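You operate a simulated robot arm through the tools that you are given. There is no shell and no other tool.

You run a simulated two-armed robot. Do the job below in one go: nothing can be reset, and whatever is moved stays where it is left.

Task
Empty the drip tray into the WASTE tin.
Fine: open its lid first, set the tray back where it stood, shut the lid; spill nothing.

It is judged by the outcome, as a careful person would: the job done as asked, and still so three seconds after it is handed in. It fails if anything else is knocked over, pushed out of place, dropped, spilled or broken. A push-on lid holds only when it is set on centred and level and pressed home; a screw cap is set on level and turned clockwise until tight.

Robot
Two 7-joint arms with fingered hands on one trunk that stands fixed in place. Base frame: the origin is at the foot of the trunk, x ahead of it, y to its left, z up; the work surface is at about z = 860. Readings come in mm, degrees, newtons and seconds.
The left shoulder is at [21, 182, 1521], the right one opposite. With the tool pointing down near the work surface each hand reaches from about 100 to 620 mm from the base axis, measured 20 degrees to its own side. Payload 3.8 kg a hand.
Tool frame (each hand has its own): the origin (TCP) lies between the finger pads and is the grasp point; the fingertips stand 30 mm ahead of it; z points along the fingers, y is the line along which they close. The gripper opens to 104 mm; its body begins 35 mm behind the TCP. The gripper is a hand of 4 fingers: y runs from the thumb to the fingers, the wrist lies at [-17, -104, -178] in the tool frame, and closing takes about 1.5 s.
Orientation is told as [roll, pitch, yaw] about the base's x, y, z axes, in that order, counted from this pose: with the fingers straight down and the wrist toward the robot, the tool's x, y and z point along [0, 1, 0], [1, 0, 0] and [0, 0, -1] of the base frame.

Tools
- The arms move only by the tool nudge_tool. It takes "left_plan", "right_plan" or both (then of equal length, played together; a hand with none holds still); each is a list of rows, each an object (a shift or turn left out is 0, a gripper value left out holds the last) with "gripper": the finger opening in mm, from 0 to 104; "linear": the shift along the tool's x, y, z in mm, a list of three; "angular": the turn, a rotation vector about the tool's x, y, z in degrees, a list of three. In form: [{"gripper": gripper, "linear": [x, y, z], "angular": [ax, ay, az]}, ...]. A call has 1 to 20 rows; each row is the pose to reach, as a shift and turn from the pose commanded when the call began, along the tool's axes at that moment. Each row takes 0.2 s and may step no farther than 50 mm and 8.6 degrees from the row before; otherwise, or with a gripper value out of range, the whole call is refused. Where a pose cannot be reached the arm comes as near as it can. A force on the tool above 40 N (or 10 N above the force at the start of the call, whichever is more), or a blocked arm, ends the call early, and 0.2 s more pass. The fingers move at their own pace (about 72 mm/s each) and stop on an object; they squeeze with about 23 N. The grip force told is the motor's: it shows also when the fingers shut on nothing. Time passes only in rows, and 0.2 s behind the last, so rows that repeat a pose let the fingers close. It gives the time, the measured TCP pose, the force on the tool (base axes), the opening and the grip force at its end, in the units of the frame above (readings bear some noise), with the torque about the TCP (base axes, N m) and any sound that the robot's microphone picked up.
- Cameras (640 x 400 px; columns grow to the right, rows downward): "scene" is now at [71.7, -41.5, 1672]; the picture's right is [-0.59, -0.81, 0.00], its down [-0.64, 0.47, -0.61] and it looks along [0.49, -0.36, -0.80] (base axes); focal length 326 px, centre (320, 200). "left" rides on the left gripper at [-66, -90, -126] in its tool frame; the picture's right is [-0.78, -0.30, 0.56], its down [0.57, -0.70, 0.42] and it looks along [0.26, 0.65, 0.71] (tool axes); focal length 275 px, centre (320, 200). "right" rides on the right gripper at [66, -90, -126] in its tool frame; the picture's right is [-0.78, 0.30, -0.56], its down [-0.57, -0.70, 0.42] and it looks along [-0.27, 0.65, 0.71] (tool axes); focal length 275 px, centre (320, 200). There is no depth. A picture from a camera that has moved, and an enlarged one, comes with that camera's place and axes in the base frame and with its lens.
- grab_frame(camera): a new picture of that camera. No time passes.
- slide_trunk(by): moves the trunk up (or, below 0, down) by that many mm; the arms and the scene camera ride with it, the base frame stays. It gives what a move gives, with no picture.
- set_grasp(shape, hand): the hand has 4 fingers and takes this shape, open, in about a second: jaw (thumb against the fingers, like two jaws); tri (thumb and two fingers); tip (a fingertip pinch); poke (one finger out to press); point (the index stretched); flat (the hand flat); cup (the hand cupped); fist (a fist). The gripper value then closes the fingers along that shape, each until it touches; the sizes above hold for jaw. It gives what a move gives, with no picture.
- turn_head(pan, tilt): turns the head with the scene camera to pan (to the left, within 86 degrees either way) and tilt (down, from -29 to 69), counted from straight ahead of the robot (the tilt from the chest, where the trunk bows). It gives what a move gives.
- close_up(camera, box): a new picture of the part [left, top, right, bottom] of that camera's present view, enlarged. No time passes.
- sign_off(): hands the job in; it is judged then, once.

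Places have to be worked out from the pictures, the camera data and where the tool is seen. Open the grippers and draw the arms clear of the work before you hand the job in, unless the task says otherwise.

The tools are called after ">>>" as name(argument=value, ...) on one line, values as JSON. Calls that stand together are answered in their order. nudge_tool: Moves the arms, as the interface text tells. Its arguments: {"type":"object","properties":{"left_plan":{"type":"array"},"right_plan":{"type":"array"}},"required":[]} The other tools are called the same way: slide_trunk (by) moves the trunk up or down; set_grasp (shape, hand) gives the hand a shape; turn_head (pan, tilt) turns the head that bears the scene camera; grab_frame (camera) takes a picture; close_up (camera, box) takes an enlarged picture of a part of a camera's view; sign_off () hands the job in.

At the start:

```text
time: 0.0
left_position: [490.7, -72.8, 1364.4]
left_orientation: [-0.1, 0.0, -0.1]
left_wrist_force: [-0.4, -0.1, -0.1]
left_torque: [0.01, 0.02, 0.02]
left_gripper_width: 103.6
left_grip_force: 0.1
left_shape: jaw
right_position: [296.7, -397.7, 1258.1]
right_orientation: [0.0, 0.0, 0.0]
right_wrist_force: [0.0, -0.3, -0.8]
right_torque: [0.02, 0.0, 0.01]
right_gripper_width: 103.5
right_grip_force: 0.1
right_shape: jaw
trunk travel left (down, up): [-671.0, 85.0]
head pan, tilt (commanded): [-35.9, 52.7]
```

scene: 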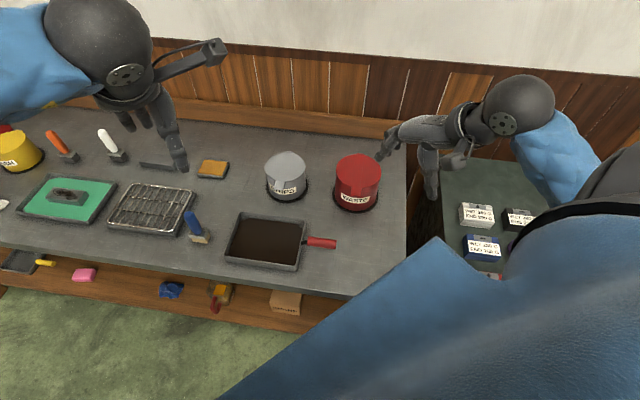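
right: 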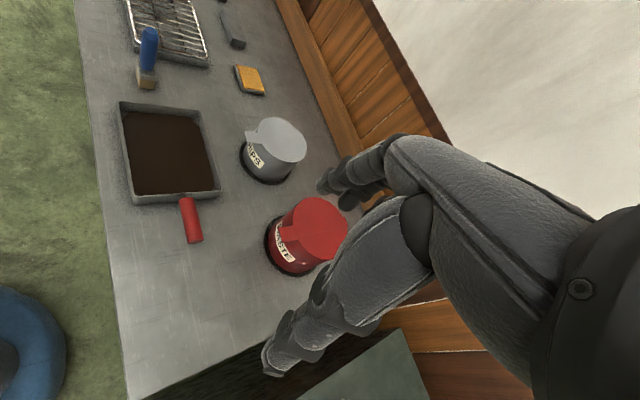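
left: 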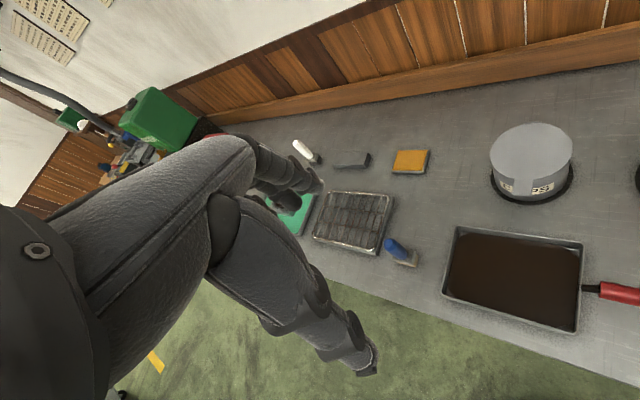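

I see a drip tray with dark liquid and a red handle, a grey tin (CHIPS?) and a red WASTE tin. I take enlarged pictures of them to understand the lids and places.

>>> close_up(camera="scene", box=[200, 130, 420, 280])

>>> close_up(camera="right", box=[90, 80, 370, 290])

>>> close_up(camera="left", box=[380, 90, 640, 340])

```text
2.67 times, centred on (310, 205) of scene
camera zoom: at [71.7, -41.5, 1672.0], right [-0.59, -0.81, 0.0], down [-0.64, 0.47, -0.61], along [0.49, -0.36, -0.8], focal length 869 px, centre (347, 187)
```

zoom: 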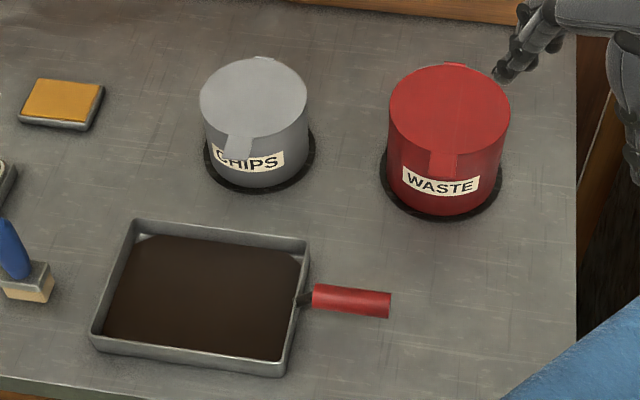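

```text
1.90 times, centred on (230, 185) of right
camera zoom: at [206.5, -332.4, 1382.5], right [0.3, -0.78, 0.56], down [-0.7, -0.57, -0.42], along [0.65, -0.27, -0.71], focal length 524 px, centre (491, 229)
```

zoom: 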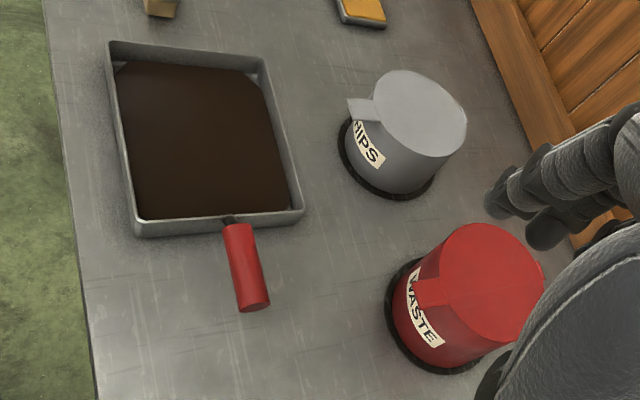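

```text
1.60 times, centred on (510, 215) of left
camera zoom: at [401.8, -138.9, 1490.4], right [-0.3, -0.78, -0.56], down [-0.7, 0.57, -0.42], along [0.65, 0.26, -0.71], focal length 440 px, centre (16, 176)
```

zoom: 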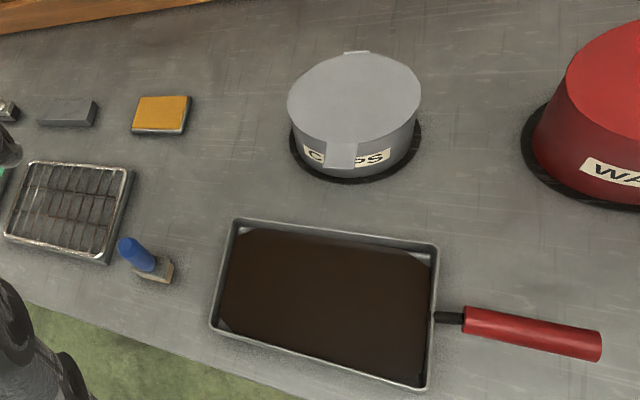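

The tray lies about 45° to the base (bench runs along u≈(-0.69,-0.72)), handle centred near (431,-308), WASTE tin near (525,-511), top at about z 970 with a tab at the front and a hinge at the back. I zoom harder to check the lid tab, hinge and the handle.

>>> close_up(camera="scene", box=[325, 145, 389, 220])

>>> close_up(camera="scene", box=[220, 205, 348, 275])

>>> close_up(camera="right", box=[235, 180, 363, 280])

>>> close_up(camera="left", box=[470, 110, 600, 210])

```text
5.33 times, centred on (357, 182) of scene
camera zoom: at [71.7, -41.5, 1672.0], right [-0.59, -0.81, 0.0], down [-0.64, 0.47, -0.61], along [0.49, -0.36, -0.8], focal length 1738 px, centre (123, 293)
```

zoom: 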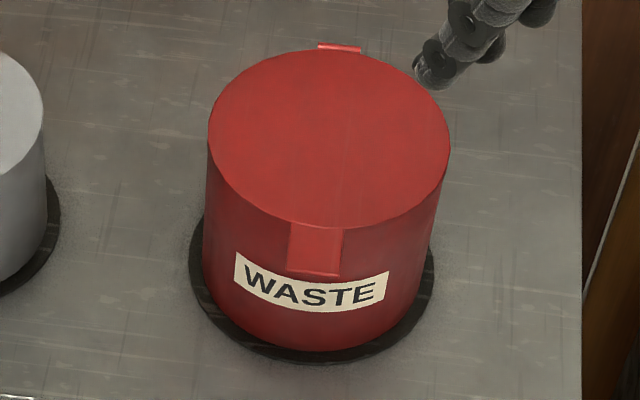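

```text
5.00 times, centred on (284, 240) of scene
camera zoom: at [71.7, -41.5, 1672.0], right [-0.59, -0.81, 0.0], down [-0.64, 0.47, -0.61], along [0.49, -0.36, -0.8], focal length 1629 px, centre (500, 0)
```

zoom: 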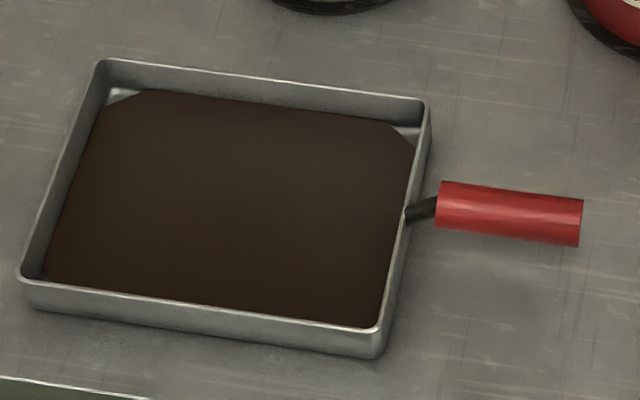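

```text
4.00 times, centred on (299, 230) of right
camera zoom: at [206.5, -332.4, 1382.5], right [0.3, -0.78, 0.56], down [-0.7, -0.57, -0.42], along [0.65, -0.27, -0.71], focal length 1101 px, centre (404, 80)
```

zoom: 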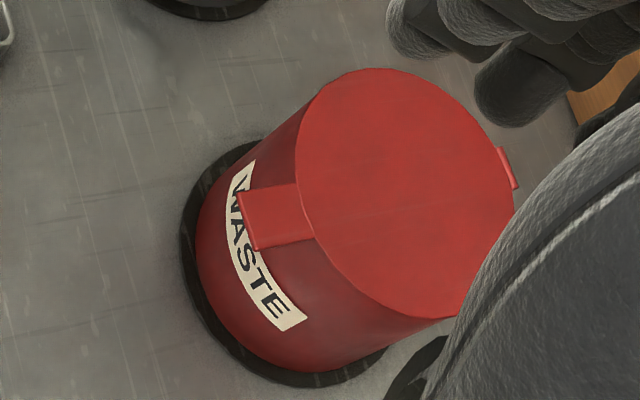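

```text
4.00 times, centred on (535, 160) of left
camera zoom: at [401.8, -138.9, 1490.4], right [-0.3, -0.78, -0.56], down [-0.7, 0.57, -0.42], along [0.65, 0.26, -0.71], focal length 1101 px, centre (-540, 360)
```

zoom: 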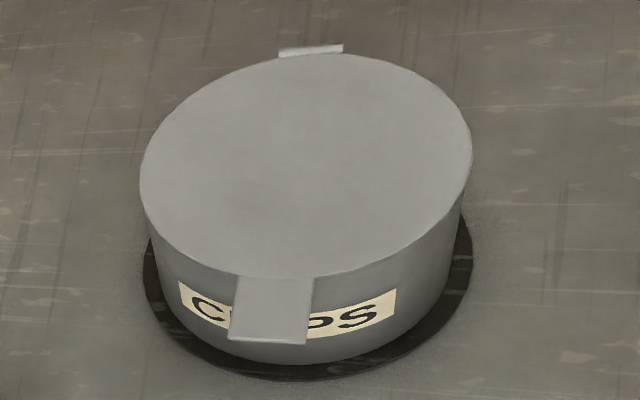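

The lid has a horizontal tab (about 27 mm long, tip near (459,-444,968)) and a hinge at the back; the tray's handle is raised slightly above the rim. I lower the trunk by 100 mm to gain reach on the tin, well clear of everything.

>>> slide_trunk(by=-100)

```text
time: 1.3
left_position: [490.9, -72.3, 1264.2]
left_orientation: [0.0, 0.0, 0.0]
left_wrist_force: [1.2, -0.4, 0.0]
left_torque: [0.02, -0.02, -0.04]
left_gripper_width: 103.7
left_grip_force: 0.0
left_shape: jaw
right_position: [295.8, -398.6, 1157.7]
right_orientation: [-0.1, 0.0, 0.0]
right_wrist_force: [0.5, -0.1, 0.1]
right_torque: [-0.01, 0.0, -0.01]
right_gripper_width: 103.8
right_grip_force: 0.1
right_shape: jaw
trunk travel left (down, up): [-571.0, 185.0]
head pan, tilt (commanded): [-35.9, 52.7]
```

The trunk is down. I move the left arm back out of the way, and turn the right hand to face along the bench normal (yaw −45°), then look again.

>>> nudge_tool(left_plan=[{"linear": [38, -30, 0]}, {"linear": [76, -60, 0]}, {"linear": [114, -90, 0]}, {"linear": [152, -120, 0]}, {"linear": [190, -150, 0]}, {"linear": [190, -150, 0]}], right_plan=[{"angular": [0, 0, 7.5]}, {"angular": [0, 0, 15]}, {"angular": [0, 0, 22.5]}, {"angular": [0, 0, 30]}, {"angular": [0, 0, 37.5]}, {"angular": [0, 0, 44]}])

>>> grab_frame(camera="scene")

>>> grab_frame(camera="right")

```text
time: 2.7
left_position: [346.1, 114.7, 1265.8]
left_orientation: [0.1, 0.3, 0.0]
left_wrist_force: [0.9, -0.6, 0.3]
left_torque: [0.0, -0.01, 0.04]
left_gripper_width: 104.0
left_grip_force: 0.2
left_shape: jaw
left hand out of reach, approached as far as the arm can: row 5, 6
right_position: [320.6, -409.0, 1147.7]
right_orientation: [0.0, 0.1, -44.2]
right_wrist_force: [0.1, -0.3, -0.3]
right_torque: [0.01, -0.01, 0.05]
right_gripper_width: 103.8
right_grip_force: 0.1
right_shape: jaw
right hand out of reach, approached as far as the arm can: row 1, 2, 3, 4, 5, 6
trunk travel left (down, up): [-571.0, 185.0]
head pan, tilt (commanded): [-35.9, 52.7]
```

```text
taken
camera scene: at [76.4, -42.3, 1571.8], right [-0.59, -0.81, 0.0], down [-0.64, 0.47, -0.6], along [0.49, -0.35, -0.8], focal length 326 px, centre (320, 200)
```

scene: 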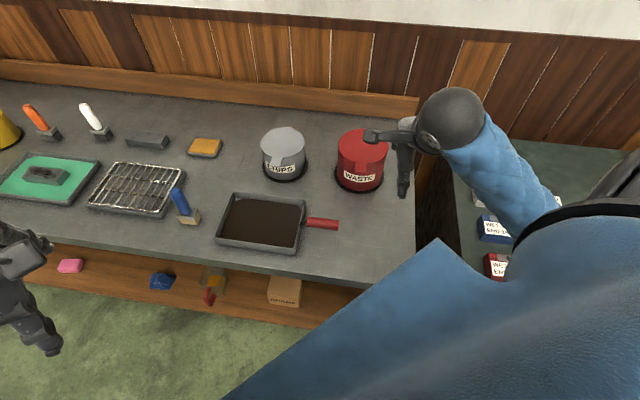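

```text
taken
camera right: at [302.6, -299.7, 1272.1], right [-0.33, -0.76, 0.56], down [-0.9, 0.08, -0.42], along [0.28, -0.64, -0.71], focal length 275 px, centre (320, 200)
```

right: 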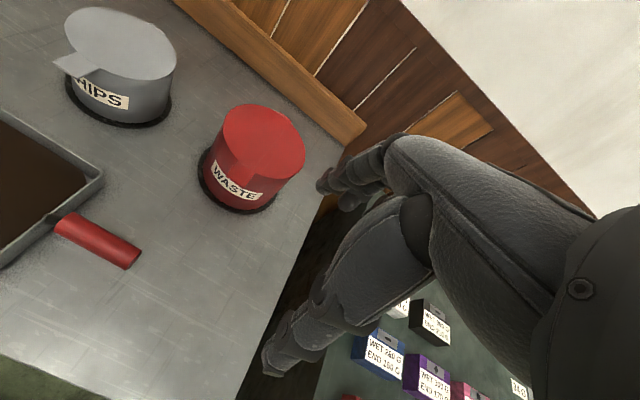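

The right hand now faces along the bench normal. I zoom in on the handle and tin from this closer wrist camera to triangulate.

>>> close_up(camera="right", box=[0, 130, 160, 290])

>>> close_up(camera="right", box=[190, 90, 318, 220])

>>> close_up(camera="scene", box=[205, 110, 425, 260])

```text
2.50 times, centred on (80, 210) of right
camera zoom: at [302.6, -299.7, 1272.1], right [-0.33, -0.76, 0.56], down [-0.9, 0.08, -0.42], along [0.28, -0.64, -0.71], focal length 688 px, centre (920, 175)
```

zoom: 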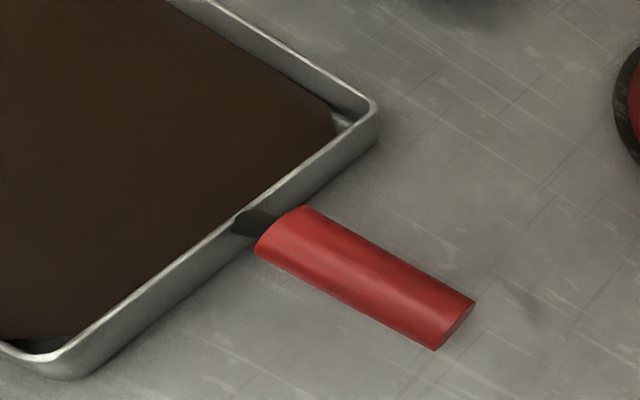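

```text
3.08 times, centred on (254, 155) of right
camera zoom: at [302.6, -299.7, 1272.1], right [-0.33, -0.76, 0.56], down [-0.9, 0.08, -0.42], along [0.28, -0.64, -0.71], focal length 847 px, centre (523, 338)
```

zoom: 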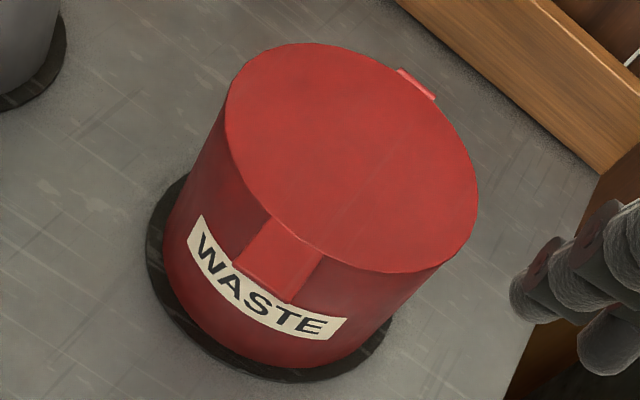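

```text
2.67 times, centred on (315, 185) of scene
camera zoom: at [76.4, -42.3, 1571.8], right [-0.59, -0.81, 0.0], down [-0.64, 0.47, -0.6], along [0.49, -0.35, -0.8], focal length 869 px, centre (333, 240)
```

zoom: 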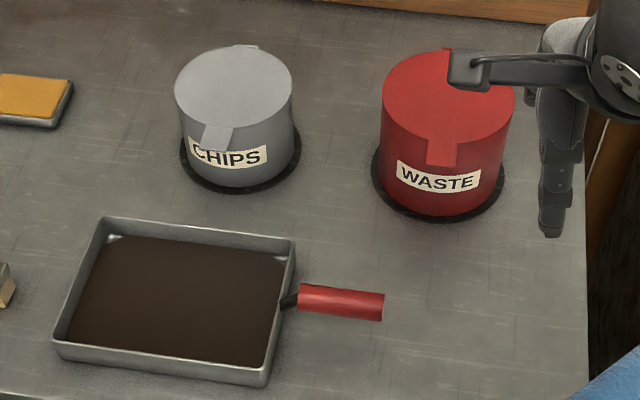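

Handle axis runs from (454,-278) to (400,-334) at z≈900; lid centre ≈(525,-510,968), tab tip ≈(458,-445,968). I put the right hand in the "point" shape to see how the finger sits for hooking the tab.

>>> set_grasp(hand="right", shape="point")

>>> close_up(camera="scene", box=[340, 60, 500, 220])

>>> grab_frame(camera="right")

```text
time: 3.6
left_position: [347.0, 115.0, 1266.3]
left_orientation: [0.0, 0.1, 0.0]
left_wrist_force: [0.0, -0.3, 0.5]
left_torque: [0.01, 0.04, -0.01]
left_gripper_width: 103.4
left_grip_force: 0.1
left_shape: jaw
right_position: [320.0, -407.7, 1146.5]
right_orientation: [0.0, 0.1, -44.0]
right_wrist_force: [-0.1, 0.0, -0.4]
right_torque: [0.02, 0.01, 0.03]
right_gripper_width: 0.0
right_grip_force: 0.1
right_shape: point
trunk travel left (down, up): [-571.0, 185.0]
head pan, tilt (commanded): [-35.9, 52.7]
```

```text
2.50 times, centred on (420, 140) of scene
camera zoom: at [75.4, -41.4, 1571.9], right [-0.59, -0.81, 0.0], down [-0.64, 0.47, -0.61], along [0.49, -0.36, -0.8], focal length 815 px, centre (70, 350)
```

zoom: 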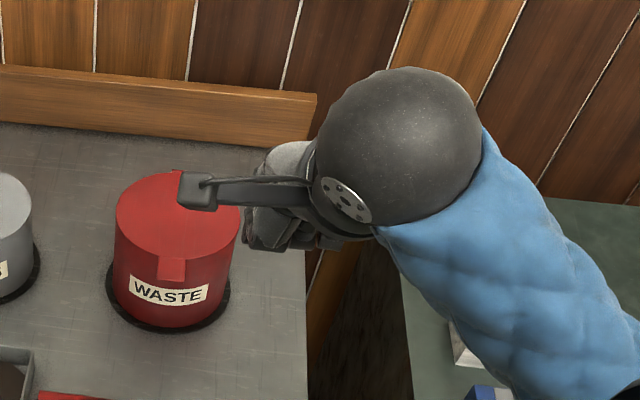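

```text
taken
camera right: at [301.5, -298.9, 1272.4], right [-0.33, -0.76, 0.56], down [-0.9, 0.08, -0.42], along [0.28, -0.64, -0.71], focal length 275 px, centre (320, 200)
```

right: 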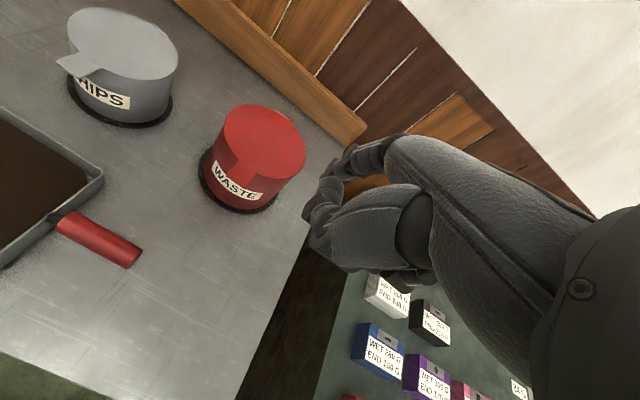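

I look closer at the hand in this shape to locate the stretched finger.

>>> close_up(camera="right", box=[280, 110, 480, 310])

>>> close_up(camera="left", box=[0, 0, 640, 400])

```text
2.00 times, centred on (380, 210) of right
camera zoom: at [301.5, -298.9, 1272.4], right [-0.33, -0.76, 0.56], down [-0.9, 0.08, -0.42], along [0.28, -0.64, -0.71], focal length 551 px, centre (200, 180)
```

zoom: 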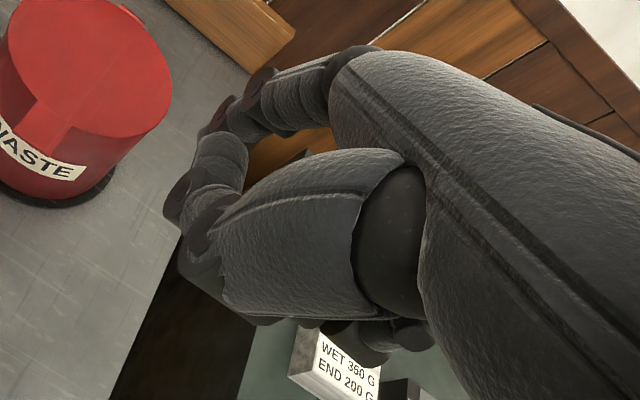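

```text
1.00 times, centred on (320, 200) of left (not enlarged: the box is as wide or as high as the picture)
camera zoom: at [257.0, 48.8, 1391.6], right [-0.3, -0.78, -0.56], down [-0.7, 0.57, -0.42], along [0.65, 0.27, -0.72], focal length 275 px, centre (320, 200)
```

zoom: 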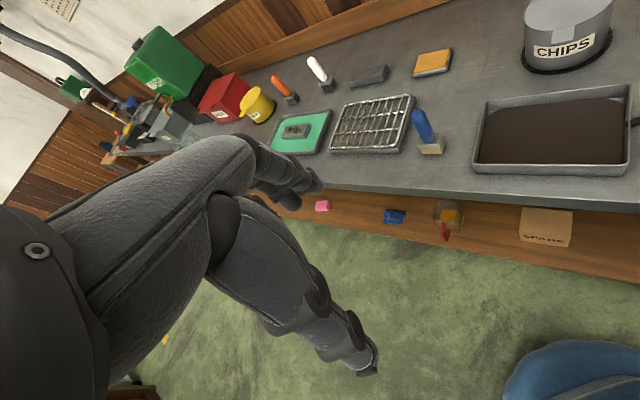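

The finger arrangement in "point" isn't clear, so I go back to the open jaw shape whose geometry is known, and plan to hook the thumb under the tab with the hand pitched forward 60°. I move to a stand-off in front of and above the tab while pitching.

>>> set_grasp(hand="right", shape="jaw")

>>> nudge_tool(right_plan=[{"gripper": 104, "linear": [8, 8, 10], "angular": [-7.5, 0, 0]}, {"linear": [16, 16, 20], "angular": [-15, 0, 0]}, {"linear": [25, 24, 30], "angular": [-22.5, 0, 0]}, {"linear": [34, 34, 42], "angular": [-30, 0, 0]}, {"linear": [43, 44, 54], "angular": [-37.5, 0, 0]}, {"linear": [52, 56, 68], "angular": [-45, 0, 0]}, {"linear": [60, 68, 82], "angular": [-52.5, 0, 0]}, {"linear": [69, 80, 96], "angular": [-60, 0, 0]}, {"linear": [69, 80, 96], "angular": [-60, 0, 0]}])

>>> grab_frame(camera="scene")

>>> grab_frame(camera="right")

```text
time: 4.5
left_position: [346.7, 115.4, 1265.0]
left_orientation: [0.0, 0.0, 0.0]
left_wrist_force: [-0.2, -0.4, -0.1]
left_torque: [0.0, 0.01, -0.01]
left_gripper_width: 103.6
left_grip_force: 0.0
left_shape: jaw
right_position: [320.0, -408.7, 1148.2]
right_orientation: [0.1, 0.0, -44.0]
right_wrist_force: [0.0, -0.1, -0.2]
right_torque: [-0.01, -0.02, 0.0]
right_gripper_width: 103.6
right_grip_force: 0.1
right_shape: jaw
trunk travel left (down, up): [-571.0, 185.0]
head pan, tilt (commanded): [-35.9, 52.7]
```

```text
time: 6.5
left_position: [345.0, 115.4, 1265.2]
left_orientation: [0.0, 0.1, 0.0]
left_wrist_force: [0.2, 0.5, -0.1]
left_torque: [-0.01, -0.03, 0.03]
left_gripper_width: 103.7
left_grip_force: 0.1
left_shape: jaw
right_position: [424.9, -413.9, 1053.3]
right_orientation: [0.0, -59.9, -44.1]
right_wrist_force: [-0.2, -0.4, 0.3]
right_torque: [0.0, -0.02, 0.0]
right_gripper_width: 103.9
right_grip_force: 0.1
right_shape: jaw
trunk travel left (down, up): [-571.0, 185.0]
head pan, tilt (commanded): [-35.9, 52.7]
```

```text
taken
camera scene: at [74.7, -40.9, 1572.0], right [-0.59, -0.81, 0.0], down [-0.64, 0.47, -0.61], along [0.49, -0.36, -0.8], focal length 326 px, centre (320, 200)
```

scene: 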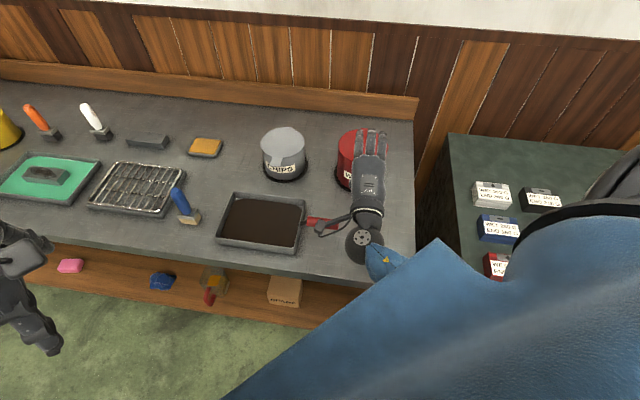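

```text
taken
camera right: at [360.7, -259.6, 1035.8], right [-0.78, -0.33, 0.53], down [-0.38, -0.42, -0.82], along [0.49, -0.84, 0.21], focal length 275 px, centre (320, 200)
```

right: 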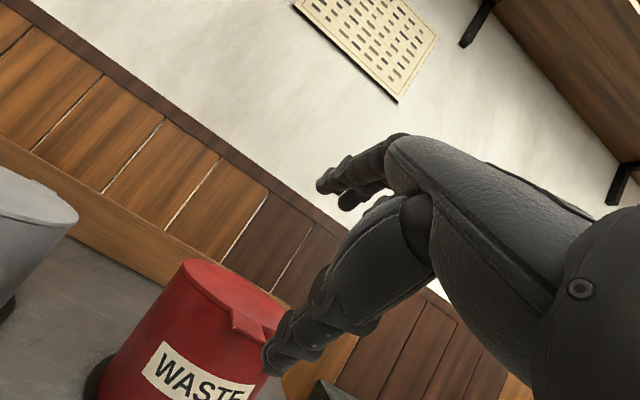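

The pitched pose was reached exactly; the thumb hangs in front of the tab. I zoom with the wrist camera to check the tab's height and the thumb tip.

>>> close_up(camera="right", box=[80, 240, 336, 400])

>>> close_up(camera="scene", box=[300, 110, 428, 270])

```text
2.50 times, centred on (208, 320) of right
camera zoom: at [360.7, -259.6, 1035.8], right [-0.78, -0.33, 0.53], down [-0.38, -0.42, -0.82], along [0.49, -0.84, 0.21], focal length 688 px, centre (600, -100)
```

zoom: 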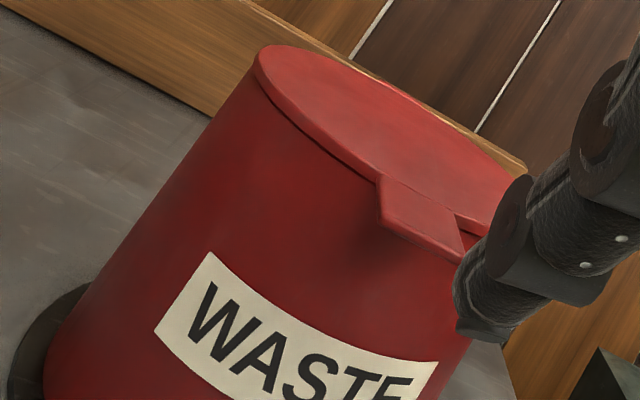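

```text
2.50 times, centred on (364, 190) of scene
camera zoom: at [74.7, -40.9, 1572.0], right [-0.59, -0.81, 0.0], down [-0.64, 0.47, -0.61], along [0.49, -0.36, -0.8], focal length 815 px, centre (210, 225)
```

zoom: 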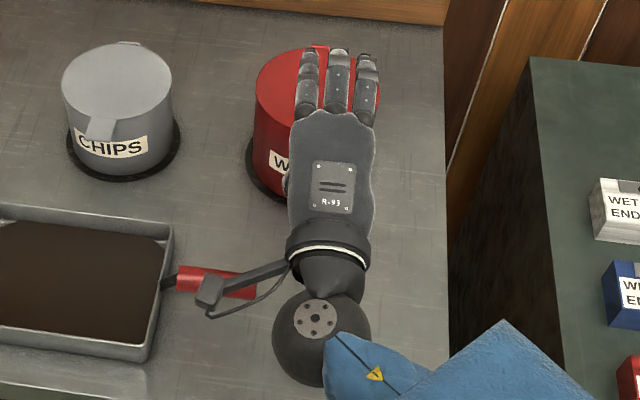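

Tab underside is at z≈970, tip at w≈639 (bench-normal coordinate). I lower the hand so the thumb pad is at z≈950 and advance under the tab, stopping short of the tin wall.

>>> nudge_tool(right_plan=[{"linear": [0, -19, 11]}, {"linear": [0, -37.2, 21.5]}, {"linear": [0, -29.7, 34.5]}, {"linear": [0, -22.2, 47.5]}, {"linear": [0, -15, 60]}, {"linear": [0, -9, 70]}, {"linear": [0, -9, 70]}])

>>> close_up(camera="right", box=[80, 240, 336, 400])

>>> close_up(camera="scene", box=[300, 110, 428, 270])

```text
time: 8.1
left_position: [346.8, 114.7, 1265.4]
left_orientation: [0.1, 0.1, 0.0]
left_wrist_force: [-0.8, -0.8, 0.0]
left_torque: [0.01, -0.02, -0.01]
left_gripper_width: 103.7
left_grip_force: 0.1
left_shape: jaw
right_position: [466.4, -453.2, 1008.7]
right_orientation: [0.0, -60.0, -44.0]
right_wrist_force: [-0.2, 0.3, -1.0]
right_torque: [0.0, 0.0, 0.01]
right_gripper_width: 103.8
right_grip_force: 0.0
right_shape: jaw
trunk travel left (down, up): [-571.0, 185.0]
head pan, tilt (commanded): [-35.9, 52.7]
```

```text
2.50 times, centred on (208, 320) of right
camera zoom: at [401.6, -300.0, 993.3], right [-0.78, -0.33, 0.54], down [-0.39, -0.42, -0.82], along [0.49, -0.85, 0.2], focal length 688 px, centre (600, -100)
```

zoom: 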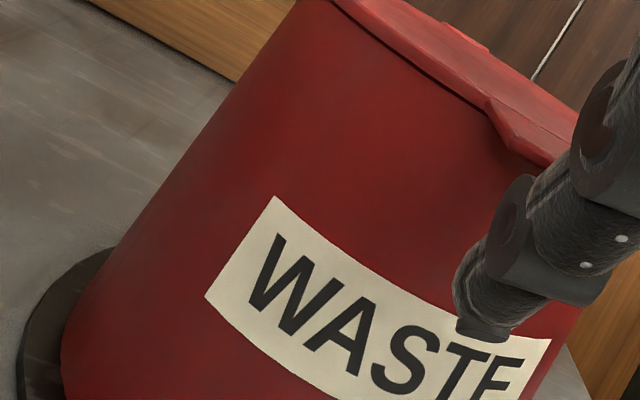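

```text
2.50 times, centred on (364, 190) of scene
camera zoom: at [75.1, -41.2, 1571.9], right [-0.59, -0.81, 0.0], down [-0.64, 0.47, -0.61], along [0.49, -0.36, -0.8], focal length 815 px, centre (210, 225)
```

zoom: 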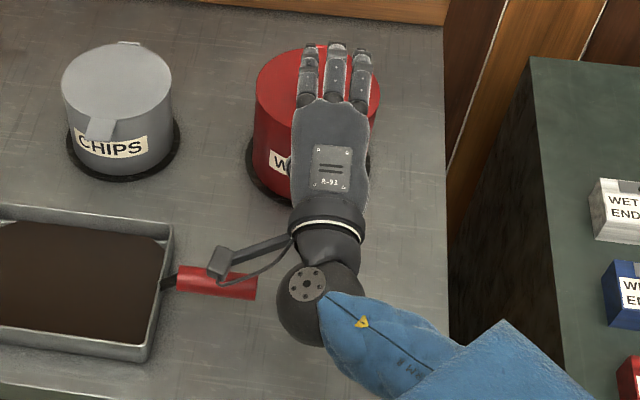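

The thumb is under the tab without contact (force ~0). I lift gently about 36 mm to see whether the lid swings up on its hinge.

>>> nudge_tool(right_plan=[{"linear": [0, 6.6, -2.6]}, {"linear": [0, 12.2, -5.9]}, {"linear": [0, 17, -8.5]}, {"linear": [0, 22.4, -11.2]}, {"linear": [0, 27.5, -14]}, {"linear": [0, 32.2, -16.3]}])

>>> close_up(camera="right", box=[80, 200, 400, 400])

>>> close_up(camera="scene", box=[300, 110, 428, 270])

```text
time: 9.5
left_position: [346.4, 115.8, 1267.0]
left_orientation: [0.1, 0.1, 0.0]
left_wrist_force: [0.2, -0.2, -0.4]
left_torque: [-0.02, 0.0, -0.01]
left_gripper_width: 103.6
left_grip_force: 0.1
left_shape: jaw
right_position: [467.8, -454.2, 1044.8]
right_orientation: [0.0, -60.1, -44.0]
right_wrist_force: [0.1, 0.3, 0.5]
right_torque: [0.02, -0.02, 0.01]
right_gripper_width: 103.8
right_grip_force: 0.0
right_shape: jaw
trunk travel left (down, up): [-571.0, 185.0]
head pan, tilt (commanded): [-35.9, 52.7]
```

```text
2.00 times, centred on (240, 300) of right
camera zoom: at [402.9, -301.1, 1029.3], right [-0.78, -0.33, 0.54], down [-0.39, -0.42, -0.82], along [0.49, -0.85, 0.2], focal length 551 px, centre (480, 0)
```

zoom: 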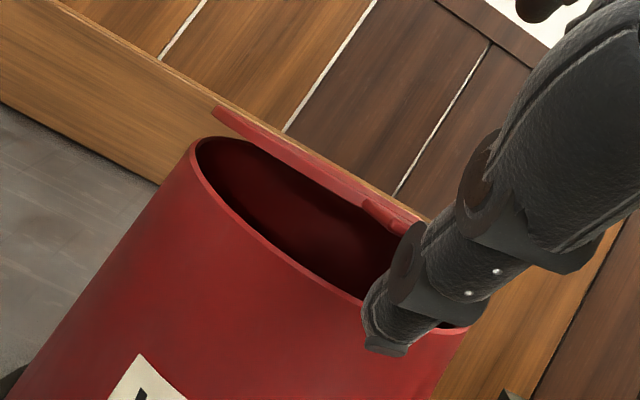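

```text
2.50 times, centred on (364, 190) of scene
camera zoom: at [75.3, -41.4, 1571.9], right [-0.59, -0.81, 0.0], down [-0.64, 0.47, -0.61], along [0.49, -0.36, -0.8], focal length 815 px, centre (210, 225)
```

zoom: 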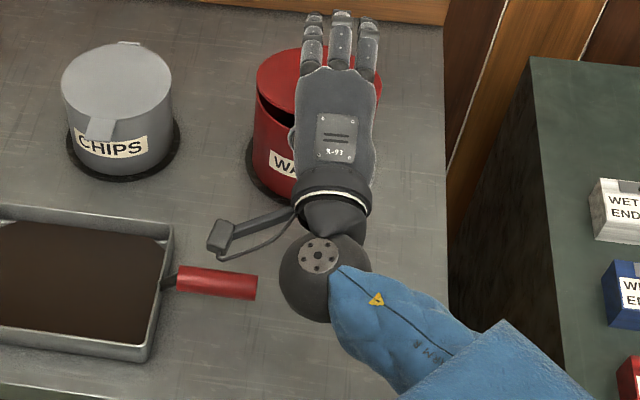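

The lid swings freely on its hinge with no measurable force. I carry on along the hinge arc to about 60° open, turning the hand as it goes.

>>> nudge_tool(right_plan=[{"linear": [0, 9.3, -3.9]}, {"linear": [0, 19, -7.1]}, {"linear": [0, 28.8, -8.2]}, {"linear": [0, 38.2, -7.9]}, {"linear": [0, 49.9, -7.6]}, {"linear": [0, 61.9, -6.9]}, {"linear": [0, 80.6, -0.4], "angular": [4, 0, 0]}, {"linear": [0, 100.1, 10.3], "angular": [8, 0, 0]}, {"linear": [0, 116.4, 21.7], "angular": [12, 0, 0]}, {"linear": [0, 133, 34.8], "angular": [15, 0, 0]}, {"linear": [0, 133, 34.8], "angular": [15, 0, 0]}])

>>> grab_frame(camera="right")

>>> grab_frame(camera="scene")

```text
time: 11.9
left_position: [345.9, 115.1, 1265.7]
left_orientation: [0.0, 0.1, 0.0]
left_wrist_force: [-0.5, -0.3, 0.0]
left_torque: [-0.01, 0.01, -0.01]
left_gripper_width: 103.7
left_grip_force: 0.0
left_shape: jaw
right_position: [536.5, -521.9, 1143.9]
right_orientation: [-0.1, -45.0, -44.0]
right_wrist_force: [0.4, -1.1, 0.4]
right_torque: [-0.01, 0.02, 0.0]
right_gripper_width: 104.0
right_grip_force: 0.0
right_shape: jaw
trunk travel left (down, up): [-571.0, 185.0]
head pan, tilt (commanded): [-35.9, 52.7]
```

```text
taken
camera right: at [473.6, -369.7, 1167.6], right [-0.67, -0.43, 0.6], down [-0.54, -0.28, -0.8], along [0.51, -0.86, -0.05], focal length 275 px, centre (320, 200)
```

right: 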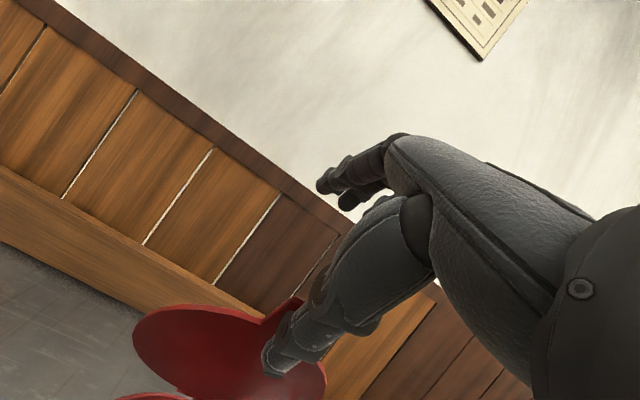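

```text
taken
camera scene: at [74.8, -41.2, 1571.9], right [-0.59, -0.81, 0.0], down [-0.64, 0.47, -0.61], along [0.49, -0.36, -0.8], focal length 326 px, centre (320, 200)
```

scene: 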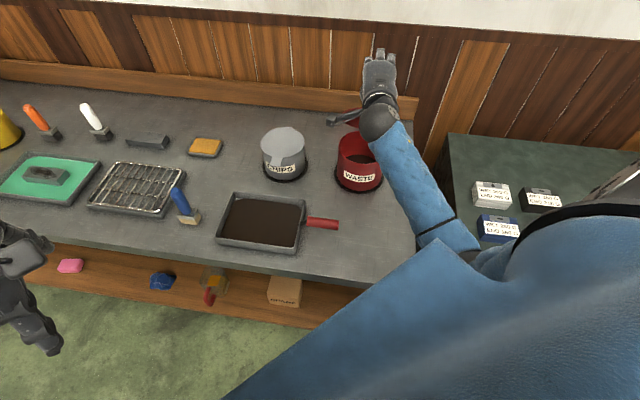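

The lid follows, resting on the thumb at about 60°. I push it on past vertical along the arc, watching the force for a stop.

>>> nudge_tool(right_plan=[{"linear": [0, 8.5, 6.6], "angular": [2, 0, 0]}, {"linear": [0, 17.1, 13.3], "angular": [4, 0, 0]}, {"linear": [0, 24, 19], "angular": [5.5, 0, 0]}, {"linear": [0, 31, 24.8], "angular": [7, 0, 0]}, {"linear": [0, 38, 33], "angular": [9, 0, 0]}, {"linear": [0, 45.2, 40.9], "angular": [11, 0, 0]}, {"linear": [0, 51, 48.5], "angular": [13, 0, 0]}, {"linear": [0, 56.2, 56.2], "angular": [15, 0, 0]}, {"linear": [0, 60, 62.5], "angular": [15, 0, 0]}, {"linear": [0, 63.3, 68.9], "angular": [15, 0, 0]}])

>>> grab_frame(camera="right")

>>> close_up(camera="scene", box=[290, 40, 450, 220])

```text
time: 14.1
left_position: [347.1, 115.5, 1266.2]
left_orientation: [-0.1, 0.0, 0.0]
left_wrist_force: [-0.3, -0.5, -0.3]
left_torque: [0.0, 0.01, -0.02]
left_gripper_width: 103.7
left_grip_force: 0.1
left_shape: jaw
right_position: [603.6, -586.7, 1138.4]
right_orientation: [-0.1, -29.9, -44.0]
right_wrist_force: [-0.5, 0.2, 0.6]
right_torque: [0.04, -0.01, -0.02]
right_gripper_width: 103.9
right_grip_force: 0.0
right_shape: jaw
trunk travel left (down, up): [-571.0, 185.0]
head pan, tilt (commanded): [-35.9, 52.7]
```

```text
taken
camera right: at [549.0, -442.9, 1201.2], right [-0.55, -0.54, 0.63], down [-0.68, -0.14, -0.72], along [0.48, -0.83, -0.29], focal length 275 px, centre (320, 200)
```

right: 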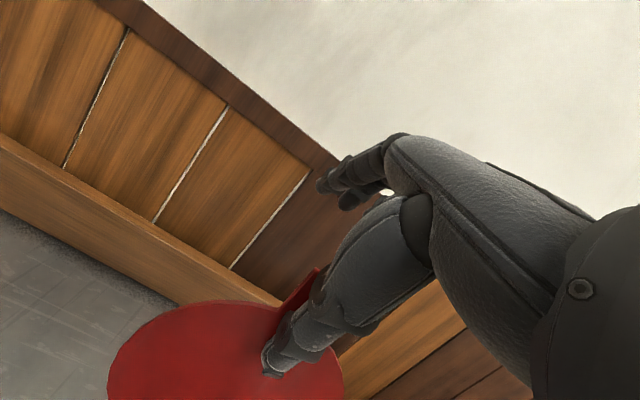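

```text
2.22 times, centred on (370, 130) of scene
camera zoom: at [75.5, -41.4, 1571.9], right [-0.59, -0.81, 0.0], down [-0.64, 0.47, -0.61], along [0.49, -0.36, -0.8], focal length 724 px, centre (209, 356)
```

zoom: 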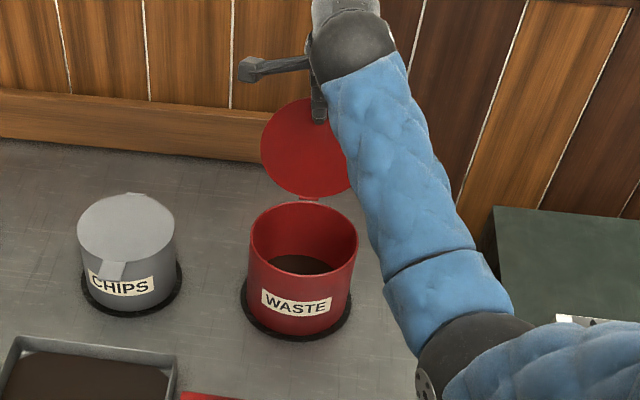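

The lid stands just past vertical and the tin's mouth is fully open. I nudge it slightly further in small steps to find its stop or a stable lean-back.

>>> nudge_tool(right_plan=[{"linear": [0, 3.8, 3.9]}, {"linear": [0, 7.6, 7.8]}, {"linear": [0, 11.4, 11.7]}, {"linear": [0, 11.4, 11.7]}])

>>> grab_frame(camera="right")

>>> close_up(camera="scene", box=[290, 40, 450, 220])

```text
time: 15.1
left_position: [346.7, 115.0, 1264.8]
left_orientation: [-0.1, 0.1, 0.0]
left_wrist_force: [-0.1, -0.2, 0.3]
left_torque: [0.0, 0.03, 0.01]
left_gripper_width: 103.9
left_grip_force: 0.0
left_shape: jaw
right_position: [616.1, -597.8, 1133.8]
right_orientation: [0.0, -29.8, -43.9]
right_wrist_force: [-0.6, -0.4, 1.3]
right_torque: [-0.01, 0.0, -0.01]
right_gripper_width: 104.4
right_grip_force: 0.0
right_shape: jaw
trunk travel left (down, up): [-571.0, 185.0]
head pan, tilt (commanded): [-35.9, 52.7]
```

```text
taken
camera right: at [560.1, -453.6, 1197.0], right [-0.55, -0.54, 0.63], down [-0.68, -0.14, -0.72], along [0.48, -0.83, -0.29], focal length 275 px, centre (320, 200)
```

right: 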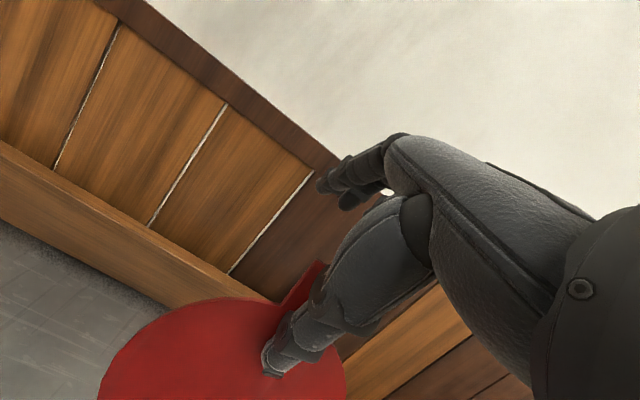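

```text
2.22 times, centred on (370, 130) of scene
camera zoom: at [75.3, -41.4, 1571.9], right [-0.59, -0.81, 0.0], down [-0.64, 0.47, -0.61], along [0.49, -0.36, -0.8], focal length 724 px, centre (209, 356)
```

zoom: 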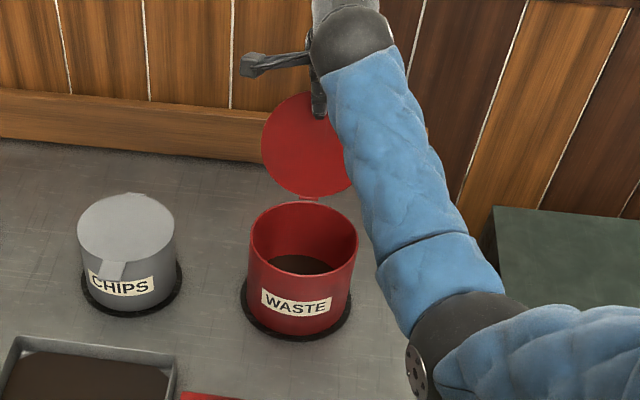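

It leans back a little more with no stop felt yet. I push a few more small steps.

>>> nudge_tool(right_plan=[{"linear": [0, 4, 4.2]}, {"linear": [0, 8, 8.4]}, {"linear": [0, 11, 13]}, {"linear": [0, 11, 13]}])

>>> close_up(camera="scene", box=[290, 40, 450, 220])

>>> grab_frame(camera="right")

```text
time: 16.1
left_position: [344.1, 117.1, 1266.3]
left_orientation: [-0.1, -0.1, 0.0]
left_wrist_force: [-0.4, 0.3, -0.2]
left_torque: [0.0, -0.01, -0.04]
left_gripper_width: 103.8
left_grip_force: 0.1
left_shape: jaw
right_position: [625.1, -607.5, 1131.8]
right_orientation: [0.1, -30.3, -44.1]
right_wrist_force: [-5.3, 6.6, 11.1]
right_torque: [0.74, 0.67, -0.04]
right_gripper_width: 103.8
right_grip_force: 0.1
right_shape: jaw
trunk travel left (down, up): [-571.0, 185.0]
head pan, tilt (commanded): [-35.9, 52.7]
```

```text
2.22 times, centred on (370, 130) of scene
camera zoom: at [72.9, -38.8, 1572.2], right [-0.59, -0.81, 0.0], down [-0.64, 0.47, -0.61], along [0.49, -0.36, -0.79], focal length 724 px, centre (209, 356)
```

zoom: 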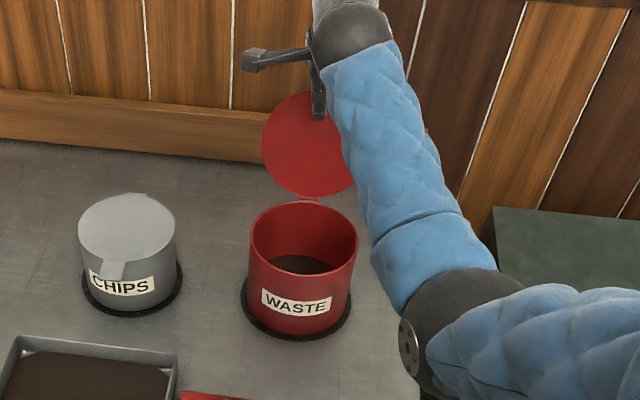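

```text
taken
camera right: at [569.7, -462.9, 1194.1], right [-0.56, -0.54, 0.63], down [-0.68, -0.14, -0.72], along [0.48, -0.83, -0.29], focal length 275 px, centre (320, 200)
```

right: 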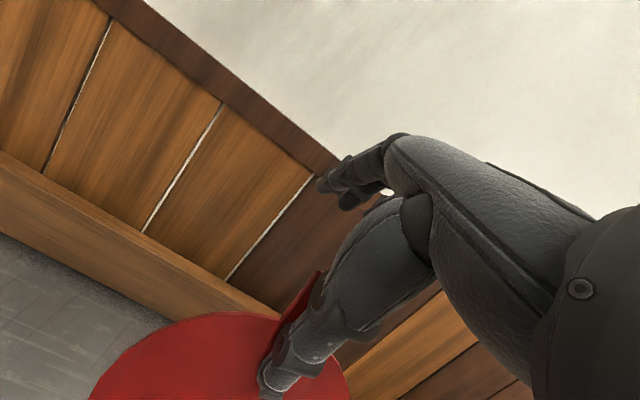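

A 14 N reaction shows the lid has reached its stop at about 105°. I ease off and raise the hand straight up first (fingers are behind the lid), and check the lid stays.

>>> nudge_tool(right_plan=[{"linear": [0, -4.9, -7.5]}, {"linear": [0, 0, -17]}, {"linear": [0, 8, -32]}, {"linear": [0, 15, -45]}, {"linear": [0, 25.5, -64]}, {"linear": [0, 36.3, -83]}])

>>> grab_frame(camera="right")

>>> close_up(camera="scene", box=[290, 40, 450, 220])

```text
time: 17.5
left_position: [345.8, 114.5, 1264.4]
left_orientation: [0.1, 0.1, 0.1]
left_wrist_force: [-0.2, 0.0, 0.7]
left_torque: [-0.02, 0.03, 0.0]
left_gripper_width: 104.2
left_grip_force: 0.1
left_shape: jaw
right_position: [620.2, -602.0, 1218.2]
right_orientation: [0.1, -30.0, -43.9]
right_wrist_force: [-0.3, -0.4, -0.6]
right_torque: [-0.03, -0.02, 0.02]
right_gripper_width: 103.9
right_grip_force: 0.1
right_shape: jaw
trunk travel left (down, up): [-571.0, 185.0]
head pan, tilt (commanded): [-35.9, 52.7]
```

```text
taken
camera right: at [564.7, -458.1, 1281.5], right [-0.55, -0.54, 0.63], down [-0.68, -0.14, -0.72], along [0.48, -0.83, -0.29], focal length 275 px, centre (320, 200)
```

right: 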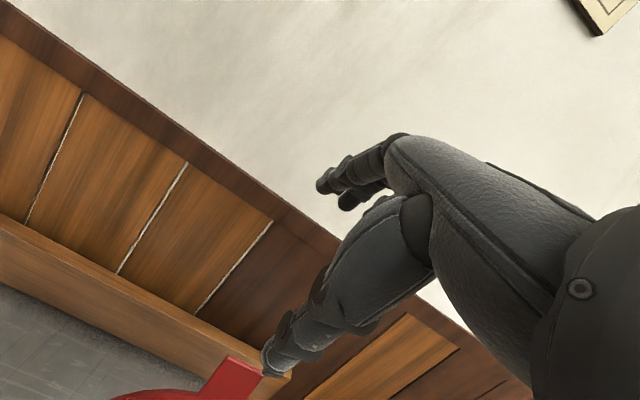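

```text
2.22 times, centred on (370, 130) of scene
camera zoom: at [75.4, -41.3, 1571.9], right [-0.59, -0.81, 0.0], down [-0.64, 0.47, -0.61], along [0.49, -0.36, -0.8], focal length 724 px, centre (209, 356)
```

zoom: 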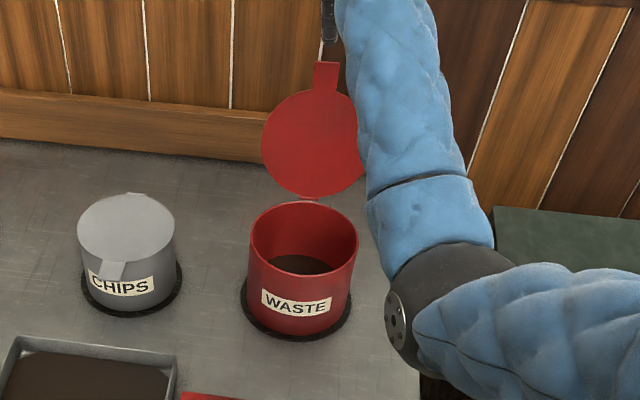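

The lid stays open by itself, leaning back about 105°. Before touching the tray I rehearse the pour pose empty-handed: I retract the hand from the lid and go above the handle with fingers tilted 45° toward the tray.

>>> nudge_tool(right_plan=[{"linear": [0, -39, -22.5]}, {"linear": [0, -77.9, -45]}, {"linear": [0, -116.9, -67.5]}, {"linear": [10.4, -151.3, -76.2], "angular": [4.06, 6.27, 1.69]}, {"linear": [20.9, -185.8, -84.8], "angular": [8.11, 12.54, 3.37]}, {"linear": [31.3, -220.2, -93.5], "angular": [12.17, 18.81, 5.06]}, {"linear": [41.7, -254.6, -102.1], "angular": [16.23, 25.09, 6.74]}, {"linear": [52.1, -289, -110.8], "angular": [20.29, 31.36, 8.43]}, {"linear": [62.6, -323.4, -119.4], "angular": [24.34, 37.63, 10.11]}, {"linear": [73, -357.9, -128.1], "angular": [28.4, 43.9, 11.8]}, {"linear": [73, -357.9, -128.1], "angular": [28.4, 43.9, 11.8]}])

>>> grab_frame(camera="scene")

>>> grab_frame(camera="right")

```text
time: 19.6
left_position: [346.5, 114.2, 1266.0]
left_orientation: [0.1, 0.2, 0.0]
left_wrist_force: [-0.8, 0.1, -0.6]
left_torque: [-0.04, -0.03, 0.01]
left_gripper_width: 103.4
left_grip_force: 0.1
left_shape: jaw
right_position: [427.3, -384.0, 1194.7]
right_orientation: [31.6, -14.0, -46.4]
right_wrist_force: [-0.7, -0.2, 0.2]
right_torque: [0.03, -0.02, 0.0]
right_gripper_width: 103.7
right_grip_force: 0.1
right_shape: jaw
trunk travel left (down, up): [-571.0, 185.0]
head pan, tilt (commanded): [-35.9, 52.7]
stopped in row 10 (right hand): the arm was blocked; the commanded pose is now the measured one
```

```text
taken
camera scene: at [74.2, -41.6, 1572.0], right [-0.59, -0.81, 0.0], down [-0.64, 0.47, -0.61], along [0.49, -0.36, -0.8], focal length 326 px, centre (320, 200)
```

scene: 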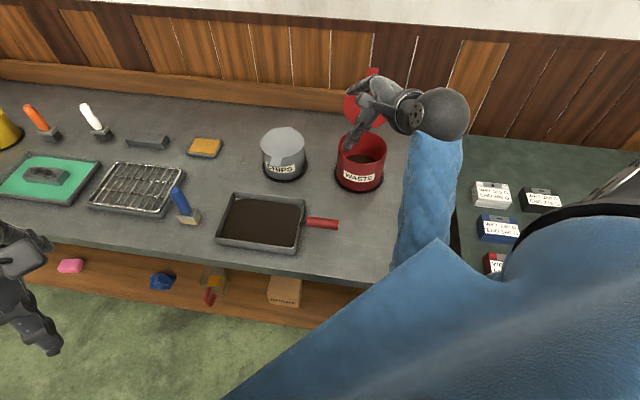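

```text
taken
camera right: at [336.1, -304.3, 1309.4], right [-0.5, -0.85, 0.14], down [-0.55, 0.19, -0.81], along [0.67, -0.48, -0.57], focal length 275 px, centre (320, 200)
```

right: 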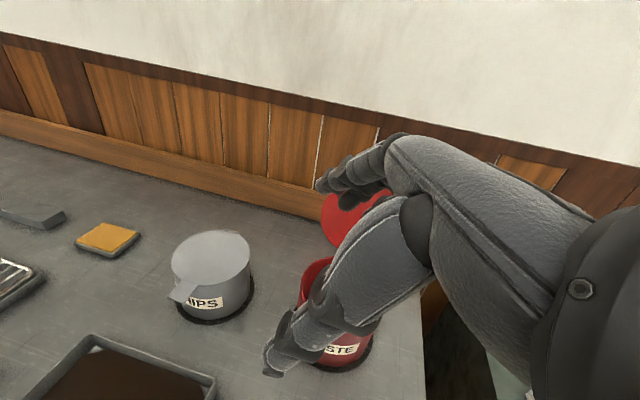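

The arm was blocked because the wrist came too near the shoulder at that height, not by the scene. I raise the trunk back 100 mm for more room and look at the pose again.

>>> slide_trunk(by=100)

```text
time: 20.9
left_position: [346.7, 115.0, 1365.3]
left_orientation: [0.0, 0.2, 0.0]
left_wrist_force: [0.3, 0.0, -0.1]
left_torque: [-0.01, 0.03, 0.01]
left_gripper_width: 103.6
left_grip_force: 0.0
left_shape: jaw
right_position: [429.3, -383.7, 1293.9]
right_orientation: [31.8, -13.7, -46.4]
right_wrist_force: [-0.3, -0.2, 0.6]
right_torque: [0.02, -0.01, 0.02]
right_gripper_width: 103.9
right_grip_force: 0.0
right_shape: jaw
trunk travel left (down, up): [-671.0, 85.0]
head pan, tilt (commanded): [-35.9, 52.7]
```

With the trunk back up, I move to the rehearsal spot above the handle (level-carry height) with the 45° tilt.

>>> nudge_tool(right_plan=[{"linear": [-5, -23.8, 25], "angular": [2.5, 2.7, 1.3]}, {"linear": [-10, -47.6, 50], "angular": [4.9, 5.4, 2.7]}, {"linear": [-14.9, -71.3, 74.9], "angular": [7.4, 8, 4]}, {"linear": [-19.9, -95.1, 99.8], "angular": [9.8, 10.7, 5.4]}, {"linear": [-24.9, -118.9, 124.8], "angular": [12.3, 13.4, 6.7]}, {"linear": [-24.9, -118.9, 124.8], "angular": [12.3, 13.4, 6.7]}])

>>> grab_frame(camera="scene")

```text
time: 21.9
left_position: [345.2, 114.3, 1366.5]
left_orientation: [0.0, 0.2, 0.0]
left_wrist_force: [0.7, -1.1, 1.0]
left_torque: [0.03, 0.02, 0.01]
left_gripper_width: 103.6
left_grip_force: 0.1
left_shape: jaw
right_position: [415.2, -354.0, 1201.6]
right_orientation: [36.8, -9.9, -43.1]
right_wrist_force: [0.5, -0.6, 0.1]
right_torque: [-0.01, 0.02, 0.0]
right_gripper_width: 103.9
right_grip_force: 0.0
right_shape: jaw
trunk travel left (down, up): [-671.0, 85.0]
head pan, tilt (commanded): [-35.9, 52.7]
stopped in row 5 (right hand): the arm was blocked; the commanded pose is now the measured one
```

```text
taken
camera scene: at [71.5, -41.5, 1672.0], right [-0.59, -0.81, 0.0], down [-0.64, 0.47, -0.61], along [0.49, -0.36, -0.8], focal length 326 px, centre (320, 200)
```

scene: 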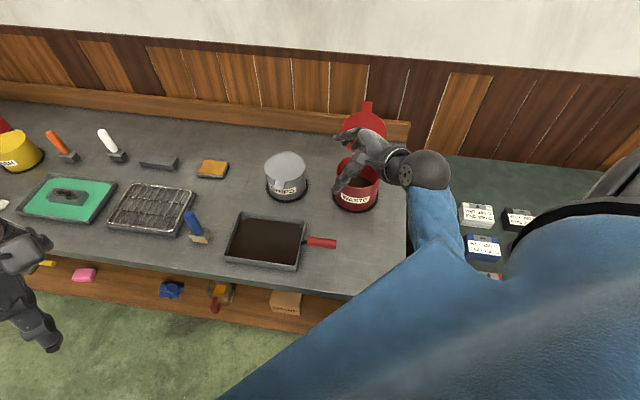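

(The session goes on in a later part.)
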